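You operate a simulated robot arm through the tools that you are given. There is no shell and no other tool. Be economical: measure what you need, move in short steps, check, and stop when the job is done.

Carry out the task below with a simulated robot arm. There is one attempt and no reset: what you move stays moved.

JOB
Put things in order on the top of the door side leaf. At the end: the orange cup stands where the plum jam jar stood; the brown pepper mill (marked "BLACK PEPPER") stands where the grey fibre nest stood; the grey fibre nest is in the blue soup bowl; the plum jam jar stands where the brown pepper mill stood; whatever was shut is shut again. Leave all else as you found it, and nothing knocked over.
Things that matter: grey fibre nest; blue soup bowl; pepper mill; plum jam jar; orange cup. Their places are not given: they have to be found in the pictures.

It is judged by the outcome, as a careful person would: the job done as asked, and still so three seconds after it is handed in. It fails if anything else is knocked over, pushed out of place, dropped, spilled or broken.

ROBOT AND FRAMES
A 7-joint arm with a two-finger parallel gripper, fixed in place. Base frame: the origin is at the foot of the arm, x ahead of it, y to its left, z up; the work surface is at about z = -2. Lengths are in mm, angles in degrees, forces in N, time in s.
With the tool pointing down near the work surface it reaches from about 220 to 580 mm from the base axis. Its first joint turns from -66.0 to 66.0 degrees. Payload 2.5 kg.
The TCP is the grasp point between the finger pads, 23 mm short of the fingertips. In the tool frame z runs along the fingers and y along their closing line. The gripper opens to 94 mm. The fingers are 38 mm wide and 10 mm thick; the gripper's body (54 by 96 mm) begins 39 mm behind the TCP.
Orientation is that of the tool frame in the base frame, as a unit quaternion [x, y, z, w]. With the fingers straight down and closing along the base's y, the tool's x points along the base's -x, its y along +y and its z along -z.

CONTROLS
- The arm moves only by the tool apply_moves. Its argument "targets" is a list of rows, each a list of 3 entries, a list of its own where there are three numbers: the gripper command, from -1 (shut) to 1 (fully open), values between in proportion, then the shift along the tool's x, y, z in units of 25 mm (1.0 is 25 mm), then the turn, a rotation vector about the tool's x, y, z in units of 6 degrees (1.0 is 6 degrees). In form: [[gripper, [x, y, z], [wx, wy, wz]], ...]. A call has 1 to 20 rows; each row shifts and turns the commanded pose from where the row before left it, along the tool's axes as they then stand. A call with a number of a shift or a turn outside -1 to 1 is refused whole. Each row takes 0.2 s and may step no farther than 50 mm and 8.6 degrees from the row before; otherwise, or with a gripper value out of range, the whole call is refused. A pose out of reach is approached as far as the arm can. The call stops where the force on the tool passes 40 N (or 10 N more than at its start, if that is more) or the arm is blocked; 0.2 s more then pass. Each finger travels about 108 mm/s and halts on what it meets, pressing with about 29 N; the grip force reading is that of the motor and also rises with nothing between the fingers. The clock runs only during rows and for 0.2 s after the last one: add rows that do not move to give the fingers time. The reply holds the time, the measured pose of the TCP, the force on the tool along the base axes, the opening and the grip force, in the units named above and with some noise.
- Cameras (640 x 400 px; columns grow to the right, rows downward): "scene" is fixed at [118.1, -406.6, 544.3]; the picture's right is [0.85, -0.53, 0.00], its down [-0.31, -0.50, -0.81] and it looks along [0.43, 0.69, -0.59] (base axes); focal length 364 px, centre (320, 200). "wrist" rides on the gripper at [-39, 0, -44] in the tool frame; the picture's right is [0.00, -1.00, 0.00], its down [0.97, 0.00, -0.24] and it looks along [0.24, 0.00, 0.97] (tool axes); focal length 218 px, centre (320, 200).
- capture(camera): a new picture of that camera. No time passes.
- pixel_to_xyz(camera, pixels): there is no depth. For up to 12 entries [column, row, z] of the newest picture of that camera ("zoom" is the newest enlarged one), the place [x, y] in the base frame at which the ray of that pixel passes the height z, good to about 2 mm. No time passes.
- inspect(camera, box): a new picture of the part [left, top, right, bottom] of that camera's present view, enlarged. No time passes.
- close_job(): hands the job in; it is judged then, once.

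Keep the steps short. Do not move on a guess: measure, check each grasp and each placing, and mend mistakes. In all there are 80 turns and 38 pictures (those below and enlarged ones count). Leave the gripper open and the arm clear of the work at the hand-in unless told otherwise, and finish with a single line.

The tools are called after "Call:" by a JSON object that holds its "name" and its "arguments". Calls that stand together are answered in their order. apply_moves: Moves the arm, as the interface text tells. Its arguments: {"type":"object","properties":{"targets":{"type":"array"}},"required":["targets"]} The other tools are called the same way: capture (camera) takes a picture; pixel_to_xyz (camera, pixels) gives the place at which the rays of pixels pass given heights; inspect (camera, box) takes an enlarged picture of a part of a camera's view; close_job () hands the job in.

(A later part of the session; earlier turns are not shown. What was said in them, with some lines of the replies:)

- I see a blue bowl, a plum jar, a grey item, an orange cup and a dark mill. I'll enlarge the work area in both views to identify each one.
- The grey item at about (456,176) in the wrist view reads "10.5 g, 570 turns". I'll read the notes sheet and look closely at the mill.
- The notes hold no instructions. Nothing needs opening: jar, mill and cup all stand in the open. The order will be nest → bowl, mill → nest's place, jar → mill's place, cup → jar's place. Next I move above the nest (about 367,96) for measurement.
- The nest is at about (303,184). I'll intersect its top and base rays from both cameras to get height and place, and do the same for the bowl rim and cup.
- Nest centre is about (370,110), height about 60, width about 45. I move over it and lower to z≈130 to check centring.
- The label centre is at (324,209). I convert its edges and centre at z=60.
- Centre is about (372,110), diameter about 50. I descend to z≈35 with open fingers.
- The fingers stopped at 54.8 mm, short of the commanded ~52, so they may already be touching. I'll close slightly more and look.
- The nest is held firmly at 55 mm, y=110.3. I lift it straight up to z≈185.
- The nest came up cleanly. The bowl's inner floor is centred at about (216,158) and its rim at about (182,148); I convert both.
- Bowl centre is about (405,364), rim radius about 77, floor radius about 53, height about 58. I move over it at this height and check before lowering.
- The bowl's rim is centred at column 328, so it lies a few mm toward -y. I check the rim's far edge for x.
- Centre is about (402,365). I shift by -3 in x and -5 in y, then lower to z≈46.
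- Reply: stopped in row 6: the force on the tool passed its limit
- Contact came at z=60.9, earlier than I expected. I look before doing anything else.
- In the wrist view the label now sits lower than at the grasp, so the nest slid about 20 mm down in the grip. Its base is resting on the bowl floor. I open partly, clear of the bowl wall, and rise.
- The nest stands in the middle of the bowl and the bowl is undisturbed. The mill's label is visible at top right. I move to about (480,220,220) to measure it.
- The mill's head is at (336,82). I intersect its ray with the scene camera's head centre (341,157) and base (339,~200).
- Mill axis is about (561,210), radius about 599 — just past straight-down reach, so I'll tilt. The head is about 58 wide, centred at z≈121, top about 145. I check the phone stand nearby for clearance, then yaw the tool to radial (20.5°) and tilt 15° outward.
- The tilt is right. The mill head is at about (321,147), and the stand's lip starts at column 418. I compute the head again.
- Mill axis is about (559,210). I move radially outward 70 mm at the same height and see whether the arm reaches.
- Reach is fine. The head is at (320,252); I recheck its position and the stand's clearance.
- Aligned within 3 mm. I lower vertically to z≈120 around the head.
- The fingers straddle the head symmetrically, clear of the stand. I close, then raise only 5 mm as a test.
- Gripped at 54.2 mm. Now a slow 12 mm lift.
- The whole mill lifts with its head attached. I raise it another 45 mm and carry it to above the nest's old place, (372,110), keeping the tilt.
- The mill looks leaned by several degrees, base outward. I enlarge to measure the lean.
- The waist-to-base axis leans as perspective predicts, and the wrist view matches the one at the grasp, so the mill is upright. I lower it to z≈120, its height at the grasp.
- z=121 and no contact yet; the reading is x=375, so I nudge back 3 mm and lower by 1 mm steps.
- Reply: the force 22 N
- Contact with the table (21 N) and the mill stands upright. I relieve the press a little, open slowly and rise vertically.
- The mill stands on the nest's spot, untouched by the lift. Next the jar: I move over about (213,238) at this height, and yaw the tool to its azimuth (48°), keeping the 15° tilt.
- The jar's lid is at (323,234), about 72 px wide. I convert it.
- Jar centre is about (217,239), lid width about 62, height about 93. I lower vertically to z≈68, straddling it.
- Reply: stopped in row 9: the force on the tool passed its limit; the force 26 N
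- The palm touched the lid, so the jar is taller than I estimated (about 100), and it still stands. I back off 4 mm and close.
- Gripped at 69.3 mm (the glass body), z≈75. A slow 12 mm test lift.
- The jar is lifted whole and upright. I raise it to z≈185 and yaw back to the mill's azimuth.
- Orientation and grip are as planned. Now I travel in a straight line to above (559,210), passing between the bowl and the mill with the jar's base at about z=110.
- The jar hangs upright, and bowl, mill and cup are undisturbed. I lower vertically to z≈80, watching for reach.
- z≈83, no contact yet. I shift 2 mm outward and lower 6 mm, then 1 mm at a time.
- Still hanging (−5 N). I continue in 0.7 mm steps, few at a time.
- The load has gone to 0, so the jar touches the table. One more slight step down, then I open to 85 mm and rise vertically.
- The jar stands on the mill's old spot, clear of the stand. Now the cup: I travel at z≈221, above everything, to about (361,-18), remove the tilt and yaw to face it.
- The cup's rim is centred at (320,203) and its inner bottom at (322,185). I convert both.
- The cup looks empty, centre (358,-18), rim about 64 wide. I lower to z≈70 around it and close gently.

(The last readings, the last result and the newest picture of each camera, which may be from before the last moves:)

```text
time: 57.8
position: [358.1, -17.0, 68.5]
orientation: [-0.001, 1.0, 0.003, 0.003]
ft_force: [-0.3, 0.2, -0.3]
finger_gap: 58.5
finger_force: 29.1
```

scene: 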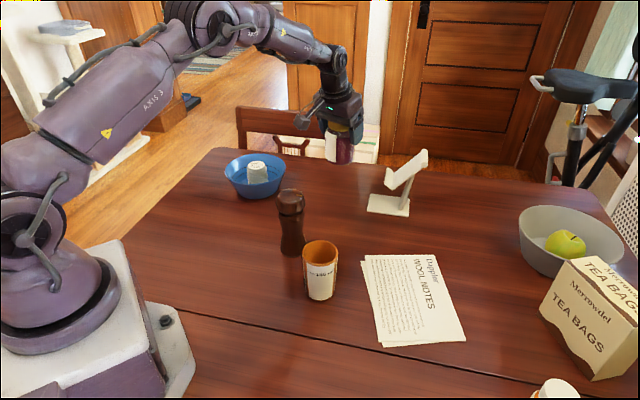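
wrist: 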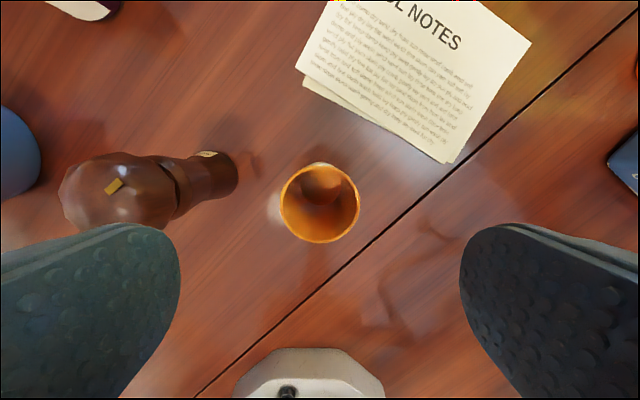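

The cup is held at 58.5 mm. Slow lift of 12 mm, then check.

Call:
{"name": "apply_moves", "arguments": {"targets": [[0.1, [0, 0, -0.16], [0, 0, 0]], [0.1, [0, 0, -0.16], [0, 0, 0]], [0.1, [0, 0, -0.16], [0, 0, 0]], [0.1, [0, 0, 0], [0, 0, 0]], [0.1, [0, 0, 0], [0, 0, 0]]]}}

Call:
{"name": "inspect", "arguments": {"camera": "scene", "box": [240, 170, 400, 310]}}

```text
time: 59.0
position: [360.2, -15.3, 80.5]
orientation: [-0.001, 1.0, 0.003, 0.004]
ft_force: [0.2, -0.4, 0.0]
finger_gap: 58.6
finger_force: 29.0
```

```text
2.86 times, centred on (320, 240) of scene
```

zoom: 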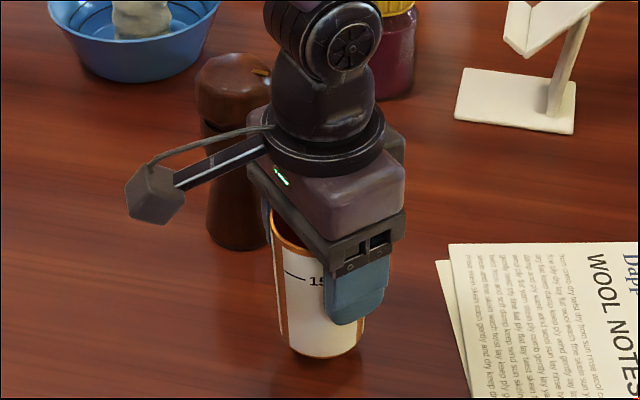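

The cup is lifted and upright. I raise it to z≈225, above the mill's top, and carry it to above (217,238).

Call:
{"name": "apply_moves", "arguments": {"targets": [[0.1, [0, 0, -0.5], [0, 0, 0]], [0.1, [0, 0, -0.9], [0, 0, 0]], [0.1, [0, 0, -0.9], [0, 0, 0]], [0.1, [0, 0, -0.9], [0, 0, 0]], [0.1, [0, 0, -0.9], [0, 0, 0]], [0.1, [0, 0, -0.9], [0, 0, 0]], [0.1, [0, 0, -0.8], [0, 0, 0]], [0.1, [0.25, 0.4, 0], [0, 0, 0]], [0.1, [0.47, 0.85, 0], [0, 0, 0]], [0.1, [0.47, 0.85, 0], [0, 0, 0]], [0.1, [0.47, 0.85, 0], [0, 0, 0]], [0.1, [0.47, 0.85, 0], [0, 0, 0]], [0.1, [0.47, 0.85, 0], [0, 0, 0]], [0.1, [0.47, 0.85, 0], [0, 0, 0]], [0.1, [0.47, 0.85, 0], [0, 0, 0]], [0.1, [0.47, 0.85, 0], [0, 0, 0]], [0.1, [0.47, 0.85, 0], [0, 0, 0]], [0.1, [0.47, 0.85, 0], [0, 0, 0]], [0.1, [0.47, 0.85, 0], [0, 0, 0]], [0.1, [0.24, 0.45, 0], [0, 0, 0]]]}}

```text
time: 63.2
position: [215.4, 237.0, 225.9]
orientation: [0.0, 1.0, 0.001, 0.004]
ft_force: [0.6, -0.5, -0.3]
finger_gap: 58.3
finger_force: 29.2
```

At (215,237). I correct by about 1.5 mm and lower to z≈73.

Call:
{"name": "apply_moves", "arguments": {"targets": [[0.1, [-0.06, 0.04, 0.5], [0, 0, 0]], [0.1, [0, 0, 0.9], [0, 0, 0]], [0.1, [0, 0, 0.9], [0, 0, 0]], [0.1, [0, 0, 0.9], [0, 0, 0]], [0.1, [0, 0, 0.9], [0, 0, 0]], [0.1, [0, 0, 0.9], [0, 0, 0]], [0.1, [0, 0, 0.8], [0, 0, 0]], [0.1, [0, 0, 0.3], [0, 0, 0]], [0.1, [0, 0, 0], [0, 0, 0]], [0.1, [0, 0, 0], [0, 0, 0]]]}}

```text
time: 65.4
position: [220.0, 238.4, 75.8]
orientation: [-0.001, 1.0, 0.003, 0.004]
ft_force: [0.0, -0.9, 0.1]
finger_gap: 58.2
finger_force: 29.2
```

z≈76, no contact. I lower 5 mm more, then in small steps.

Call:
{"name": "apply_moves", "arguments": {"targets": [[0.1, [0.06, 0, 0.12], [0, 0, 0]], [0.1, [0, 0, 0.08], [0, 0, 0]], [0.1, [0, 0, 0.04], [0, 0, 0]], [0.1, [0, 0, 0.03], [0, 0, 0]], [0.1, [0, 0, 0], [0, 0, 0]]]}}

```text
time: 66.6
position: [218.8, 238.4, 66.8]
orientation: [-0.001, 1.0, 0.002, 0.004]
ft_force: [-1.5, -2.0, 10.7]
finger_gap: 57.7
finger_force: 29.4
```

Contact with the table (about 11 N). I release slowly and rise straight up.

Call:
{"name": "apply_moves", "arguments": {"targets": [[0.1, [0, 0, -0.015], [0, 0, 0]], [0.35, [0, 0, 0], [0, 0, 0]], [0.7, [0, 0, 0], [0, 0, 0]], [1, [0, 0, 0], [0, 0, 0]], [1, [0, 0, 0], [0, 0, 0]], [1, [0, 0, -0.4], [0, 0, 0]], [1, [0, 0, -0.8], [0, 0, 0]], [1, [0, 0, -1], [0, 0, 0]], [1, [0, 0, -1], [0, 0, 0]], [1, [0, 0, -1], [0, 0, 0]], [1, [0, 0, -1], [0, 0, 0]], [1, [0, 0, -1], [0, 0, 0]], [1, [0, 0, 0], [0, 0, 0]]]}}

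Call:
{"name": "capture", "arguments": {"camera": "wrist"}}

Call:
{"name": "capture", "arguments": {"camera": "scene"}}

```text
time: 69.4
position: [215.8, 237.4, 223.2]
orientation: [-0.001, 1.0, 0.003, 0.003]
ft_force: [-0.4, -1.3, -0.5]
finger_gap: 94.0
finger_force: 0.1
```

```text
3 pictures are left
```

wrist: 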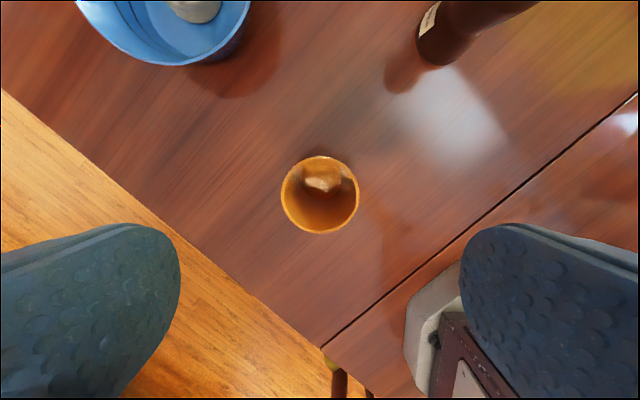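

```text
2 pictures are left
```

scene: 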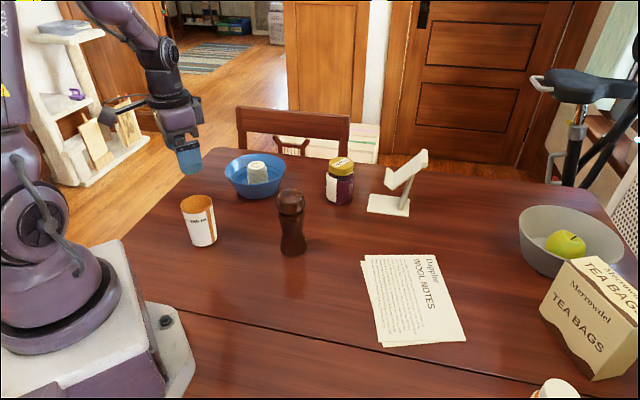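

All four things stand in their new places and match the original footprints: cup base (203,247) against jar (202,249), jar (340,205) against mill (339,206), mill (292,256) against nest (294,255). The nest is in the bowl and everything else is as it was. The gripper is open and clear, so I hand in.

Call:
{"name": "close_job", "arguments": {}}

```text
The job is handed in.
```

The job is handed in: the nest is in the blue bowl, and the mill, jar and cup stand upright in their asked-for places, with nothing else disturbed in the last pictures.
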